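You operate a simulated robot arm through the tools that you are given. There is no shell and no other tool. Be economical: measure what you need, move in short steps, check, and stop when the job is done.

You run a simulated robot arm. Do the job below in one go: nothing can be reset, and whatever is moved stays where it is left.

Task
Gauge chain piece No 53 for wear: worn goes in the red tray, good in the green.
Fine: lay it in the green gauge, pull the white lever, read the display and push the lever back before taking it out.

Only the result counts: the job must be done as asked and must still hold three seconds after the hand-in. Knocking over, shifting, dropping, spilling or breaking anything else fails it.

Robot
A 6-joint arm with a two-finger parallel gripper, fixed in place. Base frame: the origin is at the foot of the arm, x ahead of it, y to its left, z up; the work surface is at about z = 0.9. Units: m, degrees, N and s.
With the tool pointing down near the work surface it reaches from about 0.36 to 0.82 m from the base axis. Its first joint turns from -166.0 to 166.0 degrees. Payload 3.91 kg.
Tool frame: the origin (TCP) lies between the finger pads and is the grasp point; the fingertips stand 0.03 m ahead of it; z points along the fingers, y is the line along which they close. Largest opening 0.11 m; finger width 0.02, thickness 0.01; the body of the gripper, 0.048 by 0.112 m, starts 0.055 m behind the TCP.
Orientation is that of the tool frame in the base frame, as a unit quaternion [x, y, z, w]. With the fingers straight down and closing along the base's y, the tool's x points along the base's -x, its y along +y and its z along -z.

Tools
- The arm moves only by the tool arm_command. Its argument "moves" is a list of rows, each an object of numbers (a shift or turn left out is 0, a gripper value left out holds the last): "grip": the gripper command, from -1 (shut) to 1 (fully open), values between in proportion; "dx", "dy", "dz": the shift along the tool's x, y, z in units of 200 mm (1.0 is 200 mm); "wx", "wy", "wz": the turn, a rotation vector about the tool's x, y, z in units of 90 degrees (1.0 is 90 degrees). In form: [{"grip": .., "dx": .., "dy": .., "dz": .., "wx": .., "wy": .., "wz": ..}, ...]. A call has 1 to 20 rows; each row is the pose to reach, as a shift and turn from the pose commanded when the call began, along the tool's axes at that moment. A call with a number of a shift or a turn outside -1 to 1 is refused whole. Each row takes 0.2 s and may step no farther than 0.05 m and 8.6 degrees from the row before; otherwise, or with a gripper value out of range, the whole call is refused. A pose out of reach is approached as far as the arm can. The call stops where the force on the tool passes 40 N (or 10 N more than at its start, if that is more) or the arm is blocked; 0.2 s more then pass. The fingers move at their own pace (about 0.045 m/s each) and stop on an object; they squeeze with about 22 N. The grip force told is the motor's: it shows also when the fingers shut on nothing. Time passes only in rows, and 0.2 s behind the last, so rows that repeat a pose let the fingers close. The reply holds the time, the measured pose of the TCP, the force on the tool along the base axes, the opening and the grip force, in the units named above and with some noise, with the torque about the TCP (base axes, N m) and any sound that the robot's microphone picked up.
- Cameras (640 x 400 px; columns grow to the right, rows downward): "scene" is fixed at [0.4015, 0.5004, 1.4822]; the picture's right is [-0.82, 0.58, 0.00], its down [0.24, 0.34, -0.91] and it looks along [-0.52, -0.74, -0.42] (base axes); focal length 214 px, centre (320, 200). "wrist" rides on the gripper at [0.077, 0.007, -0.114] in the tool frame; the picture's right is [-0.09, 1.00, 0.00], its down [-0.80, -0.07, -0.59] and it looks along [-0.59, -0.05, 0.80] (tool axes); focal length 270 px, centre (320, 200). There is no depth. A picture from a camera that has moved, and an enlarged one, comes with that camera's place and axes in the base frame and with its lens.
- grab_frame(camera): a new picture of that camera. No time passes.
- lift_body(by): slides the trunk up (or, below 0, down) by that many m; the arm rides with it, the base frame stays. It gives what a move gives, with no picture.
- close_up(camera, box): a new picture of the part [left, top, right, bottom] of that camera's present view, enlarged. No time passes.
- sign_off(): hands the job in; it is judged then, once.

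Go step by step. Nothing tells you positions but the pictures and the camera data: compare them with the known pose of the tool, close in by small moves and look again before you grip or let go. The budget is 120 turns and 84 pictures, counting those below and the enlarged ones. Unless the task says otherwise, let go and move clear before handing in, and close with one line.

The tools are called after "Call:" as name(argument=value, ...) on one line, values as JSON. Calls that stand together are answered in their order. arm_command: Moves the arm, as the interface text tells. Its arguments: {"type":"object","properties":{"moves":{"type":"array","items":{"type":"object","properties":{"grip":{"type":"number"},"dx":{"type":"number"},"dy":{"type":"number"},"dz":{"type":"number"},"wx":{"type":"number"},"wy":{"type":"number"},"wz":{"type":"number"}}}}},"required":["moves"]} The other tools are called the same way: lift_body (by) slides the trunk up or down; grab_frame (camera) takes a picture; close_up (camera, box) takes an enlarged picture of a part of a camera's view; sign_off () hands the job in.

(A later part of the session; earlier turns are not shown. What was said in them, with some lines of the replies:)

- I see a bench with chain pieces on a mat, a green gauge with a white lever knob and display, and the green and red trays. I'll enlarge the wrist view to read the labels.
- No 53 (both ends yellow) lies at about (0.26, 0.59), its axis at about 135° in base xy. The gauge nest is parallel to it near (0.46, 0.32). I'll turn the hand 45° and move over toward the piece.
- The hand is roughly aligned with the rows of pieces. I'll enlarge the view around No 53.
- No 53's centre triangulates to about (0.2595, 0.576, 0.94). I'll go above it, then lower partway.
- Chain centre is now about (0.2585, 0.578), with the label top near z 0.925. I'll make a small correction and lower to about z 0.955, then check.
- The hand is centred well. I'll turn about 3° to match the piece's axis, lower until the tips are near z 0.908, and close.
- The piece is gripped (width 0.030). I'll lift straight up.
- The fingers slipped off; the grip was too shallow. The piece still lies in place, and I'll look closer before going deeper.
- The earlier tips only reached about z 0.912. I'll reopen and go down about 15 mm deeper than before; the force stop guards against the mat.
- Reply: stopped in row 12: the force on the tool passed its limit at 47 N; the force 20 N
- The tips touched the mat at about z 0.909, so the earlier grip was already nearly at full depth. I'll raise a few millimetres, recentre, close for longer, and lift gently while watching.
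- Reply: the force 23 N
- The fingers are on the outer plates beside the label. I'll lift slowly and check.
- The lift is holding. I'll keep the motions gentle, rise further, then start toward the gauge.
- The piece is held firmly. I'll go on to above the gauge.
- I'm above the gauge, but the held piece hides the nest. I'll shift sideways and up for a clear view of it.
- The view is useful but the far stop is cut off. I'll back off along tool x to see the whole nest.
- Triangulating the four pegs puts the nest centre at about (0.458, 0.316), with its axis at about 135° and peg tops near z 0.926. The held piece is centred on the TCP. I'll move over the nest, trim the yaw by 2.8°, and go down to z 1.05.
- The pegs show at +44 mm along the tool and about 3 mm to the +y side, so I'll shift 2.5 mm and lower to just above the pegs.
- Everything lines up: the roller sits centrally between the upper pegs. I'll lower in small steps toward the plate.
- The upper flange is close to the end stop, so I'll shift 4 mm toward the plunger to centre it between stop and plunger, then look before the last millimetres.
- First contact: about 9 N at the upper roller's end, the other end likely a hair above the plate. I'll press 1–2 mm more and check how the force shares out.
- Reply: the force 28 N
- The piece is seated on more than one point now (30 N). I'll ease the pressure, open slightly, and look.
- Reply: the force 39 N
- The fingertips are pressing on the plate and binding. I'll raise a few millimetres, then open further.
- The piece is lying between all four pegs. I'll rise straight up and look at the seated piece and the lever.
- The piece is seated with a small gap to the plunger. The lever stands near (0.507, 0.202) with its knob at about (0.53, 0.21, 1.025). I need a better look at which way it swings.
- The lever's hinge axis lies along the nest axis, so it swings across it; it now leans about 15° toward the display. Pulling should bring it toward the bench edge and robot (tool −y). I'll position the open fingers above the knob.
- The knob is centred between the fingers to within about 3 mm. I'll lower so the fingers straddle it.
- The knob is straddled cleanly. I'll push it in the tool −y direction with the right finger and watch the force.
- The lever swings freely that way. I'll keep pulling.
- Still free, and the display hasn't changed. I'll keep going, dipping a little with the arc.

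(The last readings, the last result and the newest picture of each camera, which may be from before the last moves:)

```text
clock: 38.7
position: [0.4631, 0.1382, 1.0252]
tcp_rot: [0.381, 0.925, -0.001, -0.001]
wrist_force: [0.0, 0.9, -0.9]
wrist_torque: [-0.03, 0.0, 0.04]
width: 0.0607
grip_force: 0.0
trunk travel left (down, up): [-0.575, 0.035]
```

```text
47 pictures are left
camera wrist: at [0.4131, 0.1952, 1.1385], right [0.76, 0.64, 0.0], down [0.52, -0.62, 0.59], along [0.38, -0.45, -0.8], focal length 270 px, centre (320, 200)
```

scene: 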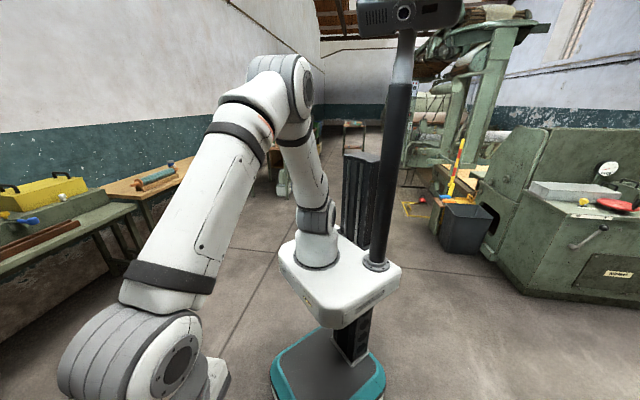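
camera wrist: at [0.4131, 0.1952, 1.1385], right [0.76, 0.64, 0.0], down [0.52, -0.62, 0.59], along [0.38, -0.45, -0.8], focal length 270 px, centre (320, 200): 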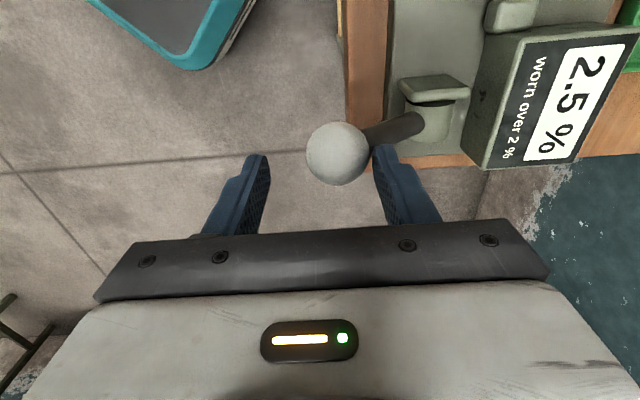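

The display now shows 2.5 %. I'll enlarge it, and hold for a moment to see whether it's stable.

Call:
arm_command(moves=[{"grip": 0.1, "dy": -0.02, "dz": 0.005}, {"dy": -0.04, "dz": 0.01}, {"dy": -0.04, "dz": 0.01}, {"dy": -0.04, "dz": 0.01}, {"dy": -0.04, "dz": 0.01}, {"dy": -0.04, "dz": 0.01}])

Call:
close_up(camera="wrist", box=[300, 0, 640, 200])

```text
clock: 40.1
position: [0.4591, 0.1336, 1.0237]
tcp_rot: [0.381, 0.924, 0.001, 0.001]
wrist_force: [14.0, 12.4, 7.2]
wrist_torque: [0.57, -0.61, -0.08]
width: 0.0698
grip_force: 10.1
trunk travel left (down, up): [-0.575, 0.035]
```

```text
1.88 times, centred on (470, 100) of wrist
camera zoom: at [0.4089, 0.1913, 1.137], right [0.76, 0.64, 0.0], down [0.52, -0.61, 0.59], along [0.38, -0.45, -0.8], focal length 509 px, centre (38, 388)
```

zoom: 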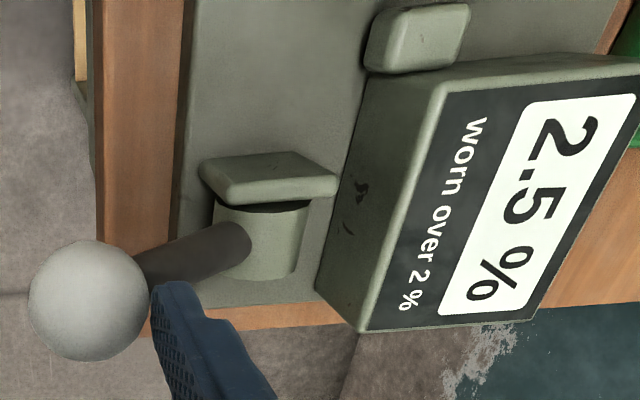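

It's at its end stop and stays at 2.5 %, over the 2 % limit: worn, so the red tray. Now I'll push the lever back with the left finger.

Call:
arm_command(moves=[{"grip": 0.1, "dy": 0.04, "dz": -0.02}, {"dy": 0.1, "dz": -0.03}, {"dy": 0.16, "dz": -0.04}, {"dy": 0.22, "dz": -0.05}, {"dy": 0.28, "dz": -0.05}, {"dy": 0.34, "dz": -0.05}, {"dy": 0.4, "dz": -0.05}, {"dy": 0.46, "dz": -0.05}, {"dy": 0.52, "dz": -0.05}, {"dy": 0.56, "dz": -0.05}])

Call:
grab_frame(camera="wrist")

```text
clock: 41.2
position: [0.4878, 0.1629, 1.0341]
tcp_rot: [0.381, 0.925, -0.007, -0.006]
wrist_force: [-20.3, -23.1, 19.3]
wrist_torque: [-1.41, 0.89, 0.29]
width: 0.0761
grip_force: 14.9
trunk travel left (down, up): [-0.575, 0.035]
stopped in row 5: the force on the tool passed its limit at 46 N (the readings are from after the stop); the commanded pose is now the measured one
```

```text
45 pictures are left
camera wrist: at [0.4389, 0.2215, 1.1488], right [0.76, 0.65, -0.02], down [0.53, -0.61, 0.59], along [0.37, -0.46, -0.81], focal length 270 px, centre (320, 200)
```

wrist: 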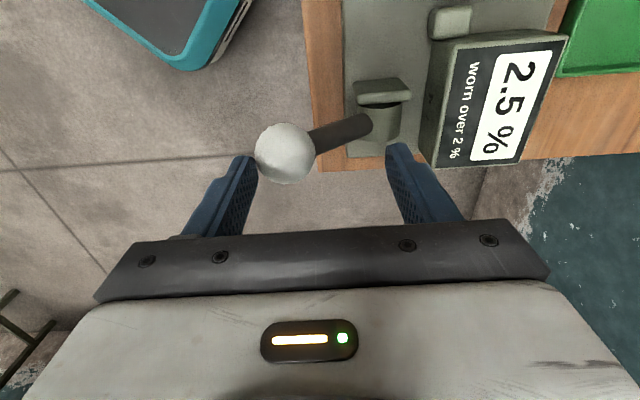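

The finger only caught the top of the lowered knob (now near z 0.99). I'll back off, rise, close the fingers, and push from the other side at a lower height instead.

Call:
arm_command(moves=[{"grip": 0.1, "dy": -0.05}, {"grip": 0.1, "dy": -0.08}, {"grip": 0.1, "dy": -0.08, "dz": -0.1}, {"dy": -0.08, "dz": -0.25}, {"grip": -1, "dy": -0.08, "dz": -0.4}, {"grip": -1, "dy": -0.2, "dz": -0.4}, {"grip": -1, "dy": -0.3, "dz": -0.4}, {"grip": -1, "dy": -0.35, "dz": -0.4}])

Call:
grab_frame(camera="wrist")

```text
clock: 43.0
position: [0.4445, 0.1196, 1.1126]
tcp_rot: [0.381, 0.925, -0.004, -0.003]
wrist_force: [0.0, -0.9, 0.2]
wrist_torque: [-0.01, 0.0, 0.0]
width: 0.0
grip_force: 21.3
trunk travel left (down, up): [-0.575, 0.035]
```

```text
44 pictures are left
camera wrist: at [0.3945, 0.1774, 1.2274], right [0.76, 0.65, -0.01], down [0.52, -0.61, 0.59], along [0.38, -0.46, -0.81], focal length 270 px, centre (320, 200)
```

wrist: 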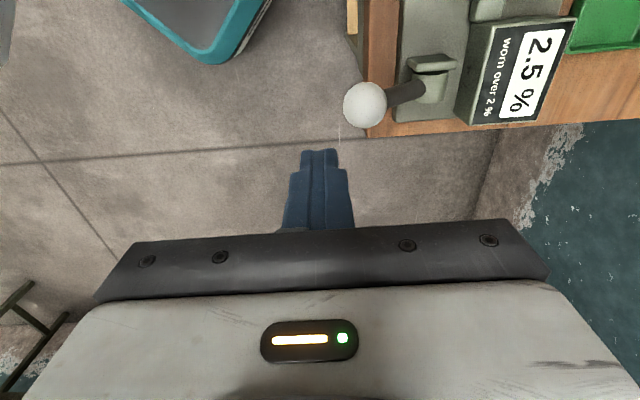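

The knob is 40 mm to the tool's +y side, and the display still shows 2.5 %. I'll lower the closed fingers beside it.

Call:
arm_command(moves=[{"grip": -1, "dx": 0.01, "dz": 0.15}, {"dx": 0.01, "dz": 0.3}, {"dx": 0.01, "dz": 0.45}, {"dx": 0.01, "dz": 0.575}])

Call:
grab_frame(camera="wrist")

```text
clock: 44.0
position: [0.442, 0.1197, 0.9969]
tcp_rot: [0.381, 0.925, -0.004, -0.004]
wrist_force: [-0.1, -0.3, -0.8]
wrist_torque: [0.0, -0.02, 0.02]
width: 0.0
grip_force: 21.8
trunk travel left (down, up): [-0.575, 0.035]
```

```text
43 pictures are left
camera wrist: at [0.3925, 0.1768, 1.1115], right [0.76, 0.65, -0.01], down [0.52, -0.61, 0.59], along [0.38, -0.46, -0.81], focal length 270 px, centre (320, 200)
```

wrist: 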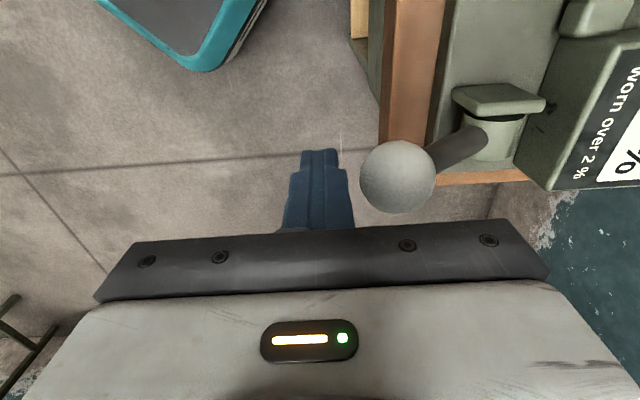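

The fingers are alongside the knob at the right height. I'll push it back in tool +y, rising with the arc.

Call:
arm_command(moves=[{"grip": -1, "dy": 0.04}, {"dy": 0.08}, {"dy": 0.12, "dz": -0.02}, {"dy": 0.16, "dz": -0.04}, {"dy": 0.2, "dz": -0.06}, {"dy": 0.24, "dz": -0.075}, {"dy": 0.28, "dz": -0.09}, {"dy": 0.32, "dz": -0.1}, {"dy": 0.36, "dz": -0.11}, {"dy": 0.4, "dz": -0.11}])

Call:
grab_frame(camera="wrist")

```text
clock: 44.8
position: [0.4479, 0.1252, 0.9986]
tcp_rot: [0.382, 0.924, -0.008, -0.008]
wrist_force: [-16.2, -19.8, 11.1]
wrist_torque: [0.1, -0.09, -0.03]
width: 0.0001
grip_force: 21.5
trunk travel left (down, up): [-0.575, 0.035]
stopped in row 3: the force on the tool passed its limit at 48 N (the readings are from after the stop); the commanded pose is now the measured one
```

```text
42 pictures are left
camera wrist: at [0.4003, 0.1836, 1.1134], right [0.77, 0.64, -0.02], down [0.53, -0.61, 0.59], along [0.36, -0.46, -0.81], focal length 270 px, centre (320, 200)
```

wrist: 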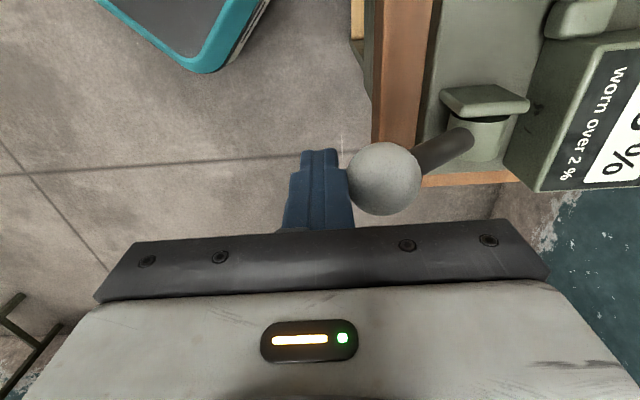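

Pushing flat jams: the lever leans about 54°, so the knob needs to move up as much as sideways. I'll follow the knob's arc instead, upward first.

Call:
arm_command(moves=[{"grip": -1, "dy": -0.01, "dz": -0.005}, {"dy": 0.012, "dz": -0.025}, {"dy": 0.04, "dz": -0.05}, {"dy": 0.07, "dz": -0.075}, {"dy": 0.1, "dz": -0.1}, {"dy": 0.135, "dz": -0.12}, {"dy": 0.17, "dz": -0.14}, {"dy": 0.205, "dz": -0.153}, {"dy": 0.24, "dz": -0.165}])

Call:
grab_frame(camera="wrist")

```text
clock: 45.7
position: [0.4547, 0.1312, 1.0118]
tcp_rot: [0.381, 0.924, -0.008, -0.008]
wrist_force: [-15.2, -15.7, 17.4]
wrist_torque: [0.16, -0.14, 0.0]
width: 0.0002
grip_force: 22.0
trunk travel left (down, up): [-0.575, 0.035]
stopped in row 4: the force on the tool passed its limit at 42 N (the readings are from after the stop); the commanded pose is now the measured one
```

```text
41 pictures are left
camera wrist: at [0.407, 0.1908, 1.1265], right [0.76, 0.64, -0.02], down [0.53, -0.61, 0.59], along [0.37, -0.46, -0.81], focal length 270 px, centre (320, 200)
```

wrist: 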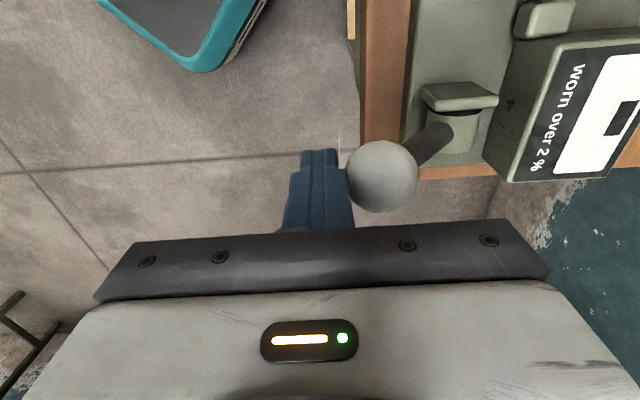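

The lever came partway back and the display cleared. I'll continue along the arc with more rise.

Call:
arm_command(moves=[{"grip": -1, "dy": -0.01, "dz": -0.02}, {"dy": 0.01, "dz": -0.045}, {"dy": 0.03, "dz": -0.068}, {"dy": 0.055, "dz": -0.09}, {"dy": 0.085, "dz": -0.108}, {"dy": 0.115, "dz": -0.12}, {"dy": 0.145, "dz": -0.13}, {"dy": 0.18, "dz": -0.138}, {"dy": 0.215, "dz": -0.142}])

Call:
grab_frame(camera="wrist")

```text
clock: 47.7
position: [0.4913, 0.166, 1.0362]
tcp_rot: [0.381, 0.924, -0.009, -0.008]
wrist_force: [-0.7, 0.1, -0.3]
wrist_torque: [0.02, 0.01, -0.02]
width: 0.0001
grip_force: 22.2
trunk travel left (down, up): [-0.575, 0.035]
```

```text
40 pictures are left
camera wrist: at [0.4423, 0.2248, 1.1508], right [0.76, 0.64, -0.02], down [0.53, -0.61, 0.59], along [0.37, -0.46, -0.81], focal length 270 px, centre (320, 200)
```

wrist: 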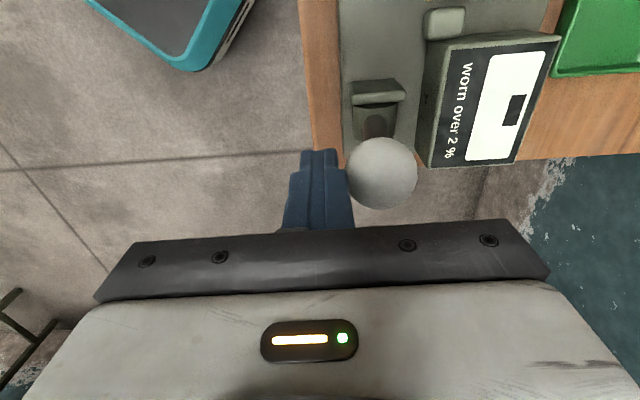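

The lever is upright and light again. I'll push it on to its rest position.

Call:
arm_command(moves=[{"grip": -1, "dy": 0.03}, {"dy": 0.06}, {"dy": 0.09}, {"dy": 0.12}, {"dy": 0.14}, {"dy": 0.155}])

Call:
grab_frame(camera="wrist")

```text
clock: 49.1
position: [0.5116, 0.1879, 1.037]
tcp_rot: [0.381, 0.924, -0.008, -0.007]
wrist_force: [-0.5, 0.0, 0.4]
wrist_torque: [-0.02, 0.02, 0.0]
width: 0.0
grip_force: 22.1
trunk travel left (down, up): [-0.575, 0.035]
```

```text
39 pictures are left
camera wrist: at [0.4634, 0.246, 1.151], right [0.76, 0.64, -0.02], down [0.53, -0.61, 0.59], along [0.37, -0.46, -0.81], focal length 270 px, centre (320, 200)
```

wrist: 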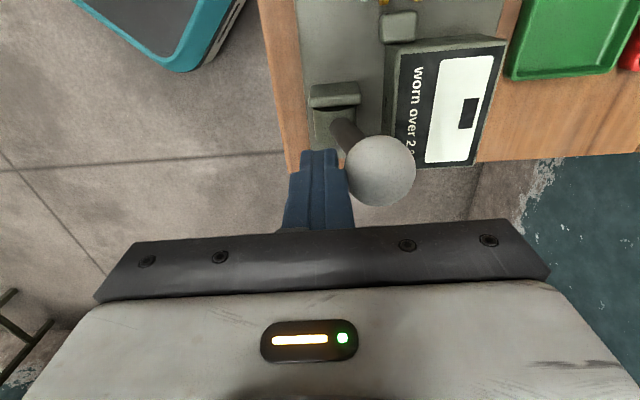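

It's about back at its starting lean. I'll nudge gently until the end stop is felt.

Call:
arm_command(moves=[{"grip": -1, "dy": 0.01}, {"dy": 0.02}, {"dy": 0.03}, {"dy": 0.04}])

```text
clock: 50.1
position: [0.5129, 0.1904, 1.0381]
tcp_rot: [0.381, 0.925, -0.008, -0.008]
wrist_force: [-18.7, -20.1, 4.0]
wrist_torque: [0.01, -0.03, 0.01]
width: 0.0001
grip_force: 21.8
trunk travel left (down, up): [-0.575, 0.035]
```

The lever is against its stop. I'll retreat, rise, level the tool and go above the piece.

Call:
arm_command(moves=[{"grip": -1, "dy": -0.06}, {"dy": -0.12}, {"dy": -0.12, "dz": -0.2}, {"dy": -0.12, "dz": -0.4, "wx": -0.007, "wy": -0.003}, {"grip": 0.1, "dy": -0.12, "dz": -0.6, "wx": -0.0133, "wy": -0.0055}, {"dx": 0.15, "dy": -0.02, "dz": -0.6, "wx": -0.0133, "wy": -0.0055}, {"dx": 0.3, "dy": 0.08, "dz": -0.6, "wx": -0.0133, "wy": -0.0055}, {"dx": 0.45, "dy": 0.18, "dz": -0.6, "wx": -0.0133, "wy": -0.0055}, {"dx": 0.618, "dy": 0.267, "dz": -0.6, "wx": -0.0133, "wy": -0.0055}])

Call:
grab_frame(camera="wrist")

Call:
close_up(camera="wrist", box=[240, 0, 400, 240])

```text
clock: 52.1
position: [0.4689, 0.3182, 1.1551]
tcp_rot: [0.381, 0.925, 0.0, 0.001]
wrist_force: [-1.3, -0.2, -0.8]
wrist_torque: [-0.03, 0.02, 0.01]
width: 0.0603
grip_force: 0.2
trunk travel left (down, up): [-0.575, 0.035]
```

```text
38 pictures are left
camera wrist: at [0.4184, 0.3763, 1.2692], right [0.76, 0.64, 0.0], down [0.52, -0.61, 0.6], along [0.38, -0.46, -0.8], focal length 270 px, centre (320, 200)
```

wrist: 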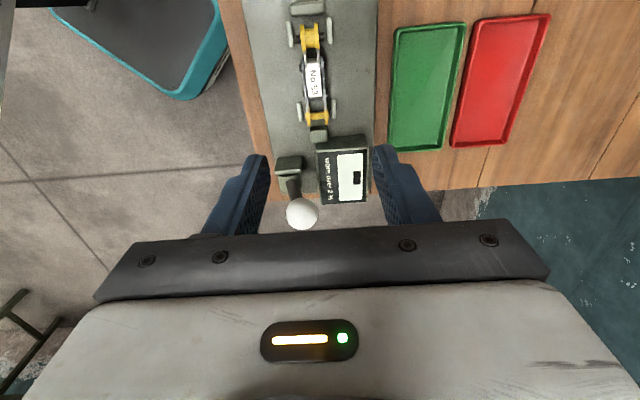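

```text
1.67 times, centred on (320, 120) of wrist
camera zoom: at [0.4184, 0.3763, 1.2692], right [0.76, 0.64, 0.0], down [0.52, -0.61, 0.6], along [0.38, -0.46, -0.8], focal length 450 px, centre (320, 333)
```

zoom: 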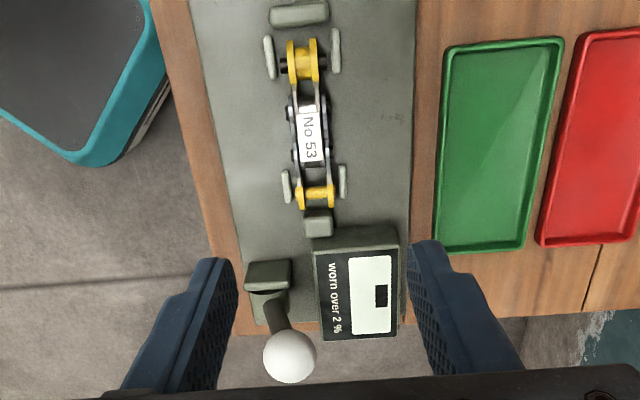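

Lever back, display clear, piece still seated. I'll recentre (about +4.5 mm x, −6 mm y in tool axes) and lower to z 0.985.

Call:
arm_command(moves=[{"grip": 0.1, "dx": 0.022, "dy": -0.03, "dz": 0.15}, {"dx": 0.022, "dy": -0.03, "dz": 0.35}, {"dx": 0.022, "dy": -0.03, "dz": 0.55}, {"dx": 0.022, "dy": -0.03, "dz": 0.7}, {"dx": 0.022, "dy": -0.03, "dz": 0.85}])

Call:
close_up(camera="wrist", box=[220, 20, 400, 240])

```text
clock: 53.3
position: [0.461, 0.3172, 0.9864]
tcp_rot: [0.381, 0.925, -0.001, 0.001]
wrist_force: [0.8, 0.9, -0.2]
wrist_torque: [-0.03, 0.0, -0.01]
width: 0.0607
grip_force: 0.1
trunk travel left (down, up): [-0.575, 0.035]
```

```text
1.82 times, centred on (310, 130) of wrist
camera zoom: at [0.4088, 0.3751, 1.1], right [0.76, 0.64, 0.0], down [0.52, -0.61, 0.6], along [0.38, -0.45, -0.8], focal length 491 px, centre (338, 327)
```

zoom: 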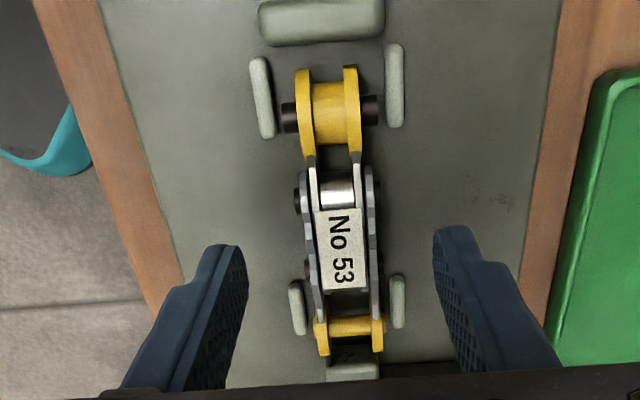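

Nearly centred. I'll trim 3 mm and lower to just touching the plate, then close.

Call:
arm_command(moves=[{"grip": 0.1, "dx": -0.015, "dy": 0.008, "dz": 0.05}, {"dx": -0.015, "dy": 0.008, "dz": 0.1}, {"dx": -0.015, "dy": 0.008, "dz": 0.14}, {"dx": -0.015, "dy": 0.008, "dz": 0.16}, {"dx": -0.015, "dy": 0.008, "dz": 0.173}])

Call:
close_up(camera="wrist", box=[220, 20, 400, 240])

```text
clock: 54.5
position: [0.4651, 0.3163, 0.952]
tcp_rot: [0.381, 0.924, 0.001, 0.002]
wrist_force: [-0.2, 0.4, 0.4]
wrist_torque: [-0.03, 0.0, 0.0]
width: 0.0607
grip_force: 0.0
trunk travel left (down, up): [-0.575, 0.035]
```

```text
1.82 times, centred on (310, 130) of wrist
camera zoom: at [0.4143, 0.3742, 1.0659], right [0.76, 0.64, 0.0], down [0.52, -0.61, 0.6], along [0.38, -0.46, -0.8], focal length 491 px, centre (338, 327)
```

zoom: 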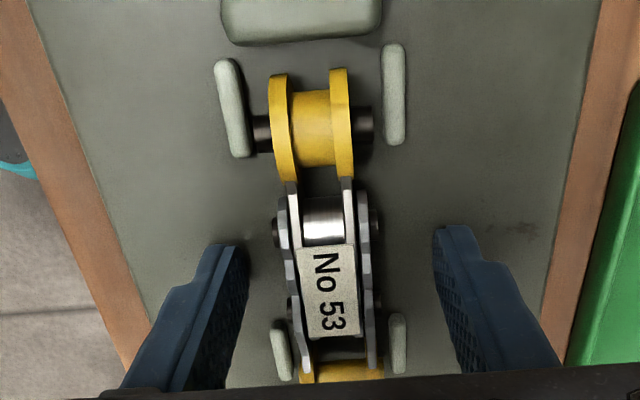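

The piece sits about 3 mm left of centre; I'll shift and close gently around it.

Call:
arm_command(moves=[{"grip": 0.1, "dy": -0.013}, {"grip": -1, "dy": -0.013}, {"grip": -1, "dy": -0.013}, {"grip": -1, "dy": -0.013}, {"grip": -1, "dy": -0.013}, {"grip": -1, "dy": -0.013}, {"grip": -1, "dy": -0.013}])

Call:
close_up(camera="wrist", box=[220, 20, 400, 240])

```text
clock: 56.1
position: [0.4629, 0.3147, 0.9509]
tcp_rot: [0.381, 0.925, -0.001, 0.001]
wrist_force: [-1.1, -0.7, -0.5]
wrist_torque: [0.02, -0.02, -0.01]
width: 0.0296
grip_force: 21.9
trunk travel left (down, up): [-0.575, 0.035]
```

```text
1.82 times, centred on (310, 130) of wrist
camera zoom: at [0.4127, 0.3729, 1.066], right [0.76, 0.64, 0.0], down [0.52, -0.61, 0.6], along [0.38, -0.46, -0.8], focal length 491 px, centre (338, 327)
```

zoom: 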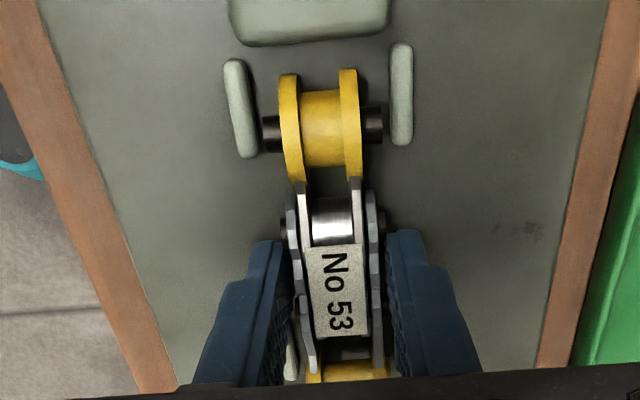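

Gripped at the plates, width 0.030. I'll lift slowly.

Call:
arm_command(moves=[{"grip": -1, "dz": -0.01}, {"grip": -1, "dz": -0.025}, {"grip": -1, "dz": -0.045}, {"grip": -1, "dz": -0.07}, {"grip": -1, "dz": -0.1}, {"grip": -1, "dz": -0.14}, {"grip": -1, "dz": -0.2}, {"grip": -1, "dz": -0.27}, {"grip": -1, "dz": -0.34}, {"grip": -1, "dz": -0.41}, {"grip": -1, "dz": -0.48}, {"grip": -1, "dz": -0.54}, {"grip": -1, "dz": -0.58}, {"grip": -1, "dz": -0.6}])

Call:
grab_frame(camera="wrist")

```text
clock: 59.1
position: [0.4633, 0.3144, 1.0724]
tcp_rot: [0.38, 0.925, 0.001, 0.0]
wrist_force: [-0.3, -0.6, -1.6]
wrist_torque: [0.02, 0.0, 0.0]
width: 0.0298
grip_force: 22.5
trunk travel left (down, up): [-0.575, 0.035]
```

```text
33 pictures are left
camera wrist: at [0.4128, 0.373, 1.1865], right [0.76, 0.64, 0.0], down [0.52, -0.61, 0.6], along [0.38, -0.46, -0.8], focal length 270 px, centre (320, 200)
```

wrist: 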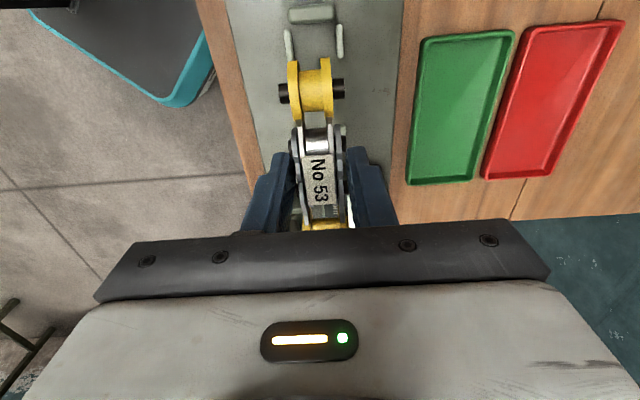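

Held firmly. The red tray's centre works out at about (0.645, 0.446), parallel to the piece. I'll carry it there steadily.

Call:
arm_command(moves=[{"grip": -1, "dx": -0.01, "dy": 0.03}, {"grip": -1, "dx": -0.02, "dy": 0.08}, {"grip": -1, "dx": -0.03, "dy": 0.15}, {"grip": -1, "dx": -0.04, "dy": 0.23}, {"grip": -1, "dx": -0.05, "dy": 0.31}, {"grip": -1, "dx": -0.07, "dy": 0.39}, {"grip": -1, "dx": -0.08, "dy": 0.47}, {"grip": -1, "dx": -0.1, "dy": 0.55}, {"grip": -1, "dx": -0.12, "dy": 0.63}, {"grip": -1, "dx": -0.14, "dy": 0.71}, {"grip": -1, "dx": -0.16, "dy": 0.79}, {"grip": -1, "dx": -0.17, "dy": 0.85}, {"grip": -1, "dx": -0.18, "dy": 0.89}, {"grip": -1, "dx": -0.18, "dy": 0.9}])

Call:
grab_frame(camera="wrist")

```text
clock: 62.1
position: [0.6173, 0.4184, 1.0714]
tcp_rot: [0.381, 0.925, 0.0, 0.002]
wrist_force: [0.2, 0.3, -1.6]
wrist_torque: [0.01, -0.01, 0.02]
width: 0.0298
grip_force: 21.8
trunk travel left (down, up): [-0.575, 0.035]
```

```text
32 pictures are left
camera wrist: at [0.5655, 0.4763, 1.1861], right [0.76, 0.64, 0.0], down [0.52, -0.61, 0.6], along [0.38, -0.46, -0.8], focal length 270 px, centre (320, 200)
```

wrist: 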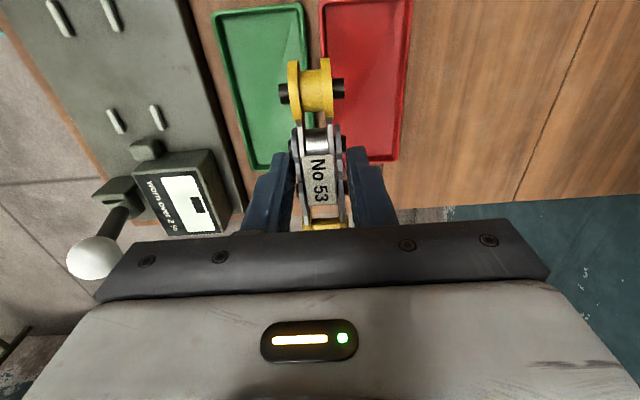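

The tray centre is 46 mm further along tool +y. I'll shift there and lower to z 0.97.

Call:
arm_command(moves=[{"grip": -1, "dy": 0.04}, {"grip": -1, "dx": -0.005, "dy": 0.1}, {"grip": -1, "dx": -0.01, "dy": 0.17}, {"grip": -1, "dx": -0.015, "dy": 0.215}, {"grip": -1, "dx": -0.015, "dy": 0.23, "dz": 0.02}, {"grip": -1, "dx": -0.015, "dy": 0.23, "dz": 0.08}, {"grip": -1, "dx": -0.015, "dy": 0.23, "dz": 0.15}, {"grip": -1, "dx": -0.015, "dy": 0.23, "dz": 0.22}, {"grip": -1, "dx": -0.015, "dy": 0.23, "dz": 0.29}, {"grip": -1, "dx": -0.015, "dy": 0.23, "dz": 0.36}, {"grip": -1, "dx": -0.015, "dy": 0.23, "dz": 0.43}, {"grip": -1, "dx": -0.015, "dy": 0.23, "dz": 0.48}, {"grip": -1, "dx": -0.015, "dy": 0.23, "dz": 0.51}])

Call:
grab_frame(camera="wrist")

```text
clock: 64.9
position: [0.6529, 0.4484, 0.9695]
tcp_rot: [0.381, 0.924, 0.0, 0.001]
wrist_force: [-0.1, -0.2, -2.5]
wrist_torque: [0.02, -0.01, 0.01]
width: 0.0298
grip_force: 21.5
trunk travel left (down, up): [-0.575, 0.035]
```

```text
31 pictures are left
camera wrist: at [0.6014, 0.5063, 1.0841], right [0.76, 0.64, 0.0], down [0.52, -0.61, 0.6], along [0.38, -0.46, -0.8], focal length 270 px, centre (320, 200)
```

wrist: 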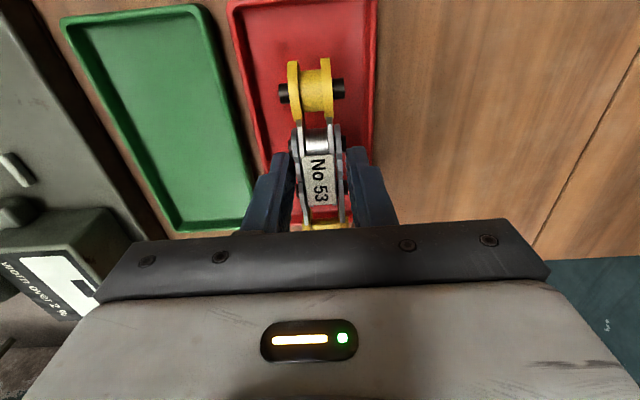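

Well centred in the red tray. I'll lower slowly to the floor.

Call:
arm_command(moves=[{"grip": -1, "dy": -0.008, "dz": 0.03}, {"grip": -1, "dy": -0.008, "dz": 0.06}, {"grip": -1, "dy": -0.008, "dz": 0.09}, {"grip": -1, "dy": -0.008, "dz": 0.115}, {"grip": -1, "dy": -0.008, "dz": 0.135}, {"grip": -1, "dy": -0.008, "dz": 0.15}])

```text
clock: 66.3
position: [0.6498, 0.4461, 0.9398]
tcp_rot: [0.381, 0.924, 0.0, 0.001]
wrist_force: [0.6, 0.4, -2.1]
wrist_torque: [0.0, 0.02, 0.01]
width: 0.03
grip_force: 21.8
trunk travel left (down, up): [-0.575, 0.035]
```

Call:
arm_command(moves=[{"grip": -1, "dz": 0.007}, {"grip": -1, "dz": 0.014}, {"grip": -1, "dz": 0.021}])

Call:
close_up(camera="wrist", box=[200, 0, 440, 240])

```text
clock: 67.1
position: [0.649, 0.4483, 0.9355]
tcp_rot: [0.382, 0.924, 0.0, 0.001]
wrist_force: [-0.7, 0.4, -0.9]
wrist_torque: [0.0, -0.04, 0.04]
width: 0.03
grip_force: 21.7
trunk travel left (down, up): [-0.575, 0.035]
```

```text
1.67 times, centred on (320, 120) of wrist
camera zoom: at [0.5988, 0.5044, 1.0501], right [0.76, 0.64, 0.0], down [0.52, -0.61, 0.6], along [0.38, -0.46, -0.8], focal length 450 px, centre (320, 333)
```

zoom: 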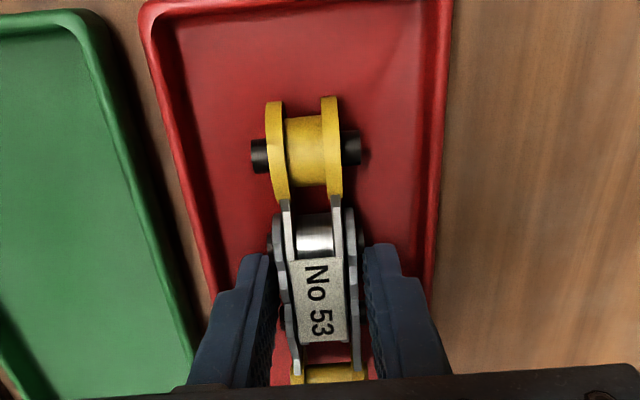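

The piece is hovering close over the tray floor. I'll creep down until contact shows.

Call:
arm_command(moves=[{"grip": -1, "dz": 0.006}, {"grip": -1, "dz": 0.012}])

```text
clock: 67.7
position: [0.649, 0.4472, 0.9353]
tcp_rot: [0.382, 0.924, 0.001, 0.001]
wrist_force: [0.4, -0.9, 9.5]
wrist_torque: [0.01, 0.32, 0.02]
width: 0.0299
grip_force: 21.5
trunk travel left (down, up): [-0.575, 0.035]
```

Contact with the floor at about 10 N. I'll open the fingers a little, raise slightly, then open a bit more.

Call:
arm_command(moves=[{"grip": -0.25, "dz": 0}, {"grip": -0.25, "dz": 0}, {"grip": -0.25, "dz": -0.01}, {"grip": -0.2, "dz": -0.015}, {"grip": -0.2, "dz": -0.015}])

Call:
close_up(camera="wrist", box=[200, 0, 440, 240])

```text
clock: 68.9
position: [0.6504, 0.4471, 0.9358]
tcp_rot: [0.381, 0.925, 0.0, 0.001]
wrist_force: [0.0, 0.2, 0.7]
wrist_torque: [0.02, 0.0, 0.01]
width: 0.0438
grip_force: 0.0
trunk travel left (down, up): [-0.575, 0.035]
```

```text
1.67 times, centred on (320, 120) of wrist
camera zoom: at [0.5993, 0.5047, 1.0503], right [0.76, 0.64, 0.0], down [0.52, -0.61, 0.6], along [0.38, -0.46, -0.8], focal length 450 px, centre (320, 333)
```

zoom: 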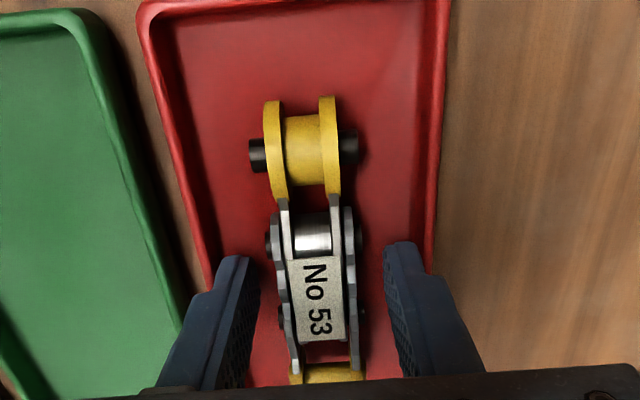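

Released; the piece lies flat in the red tray. I'll rise straight up and check the whole scene.

Call:
arm_command(moves=[{"grip": -0.2, "dz": -0.05}, {"dz": -0.15}, {"dz": -0.3}, {"dz": -0.5}, {"dz": -0.7}, {"dz": -0.9}, {"dz": -1.0}])

Call:
grab_frame(camera="wrist")

```text
clock: 70.5
position: [0.6495, 0.4468, 1.1368]
tcp_rot: [0.38, 0.925, 0.0, 0.0]
wrist_force: [0.3, 0.6, 0.0]
wrist_torque: [-0.01, 0.0, 0.02]
width: 0.0441
grip_force: 0.1
trunk travel left (down, up): [-0.575, 0.035]
```

```text
28 pictures are left
camera wrist: at [0.5988, 0.5056, 1.2516], right [0.76, 0.64, 0.0], down [0.52, -0.61, 0.6], along [0.38, -0.46, -0.8], focal length 270 px, centre (320, 200)
```

wrist: 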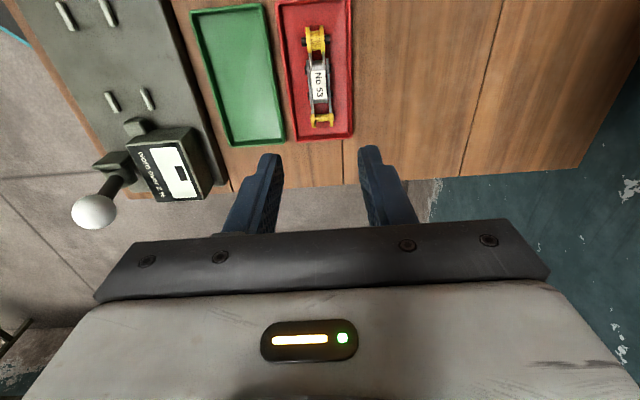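

No 53 lies flat in the red tray, the gauge is empty, the lever is back and the hand is clear, so I'm handing in.

Call:
sign_off()

```text
The job is handed in.
```

Chain piece No 53 read 2.5 % on the gauge, over the 2 % limit, so it is worn and now lies in the red tray, with the lever pushed back.
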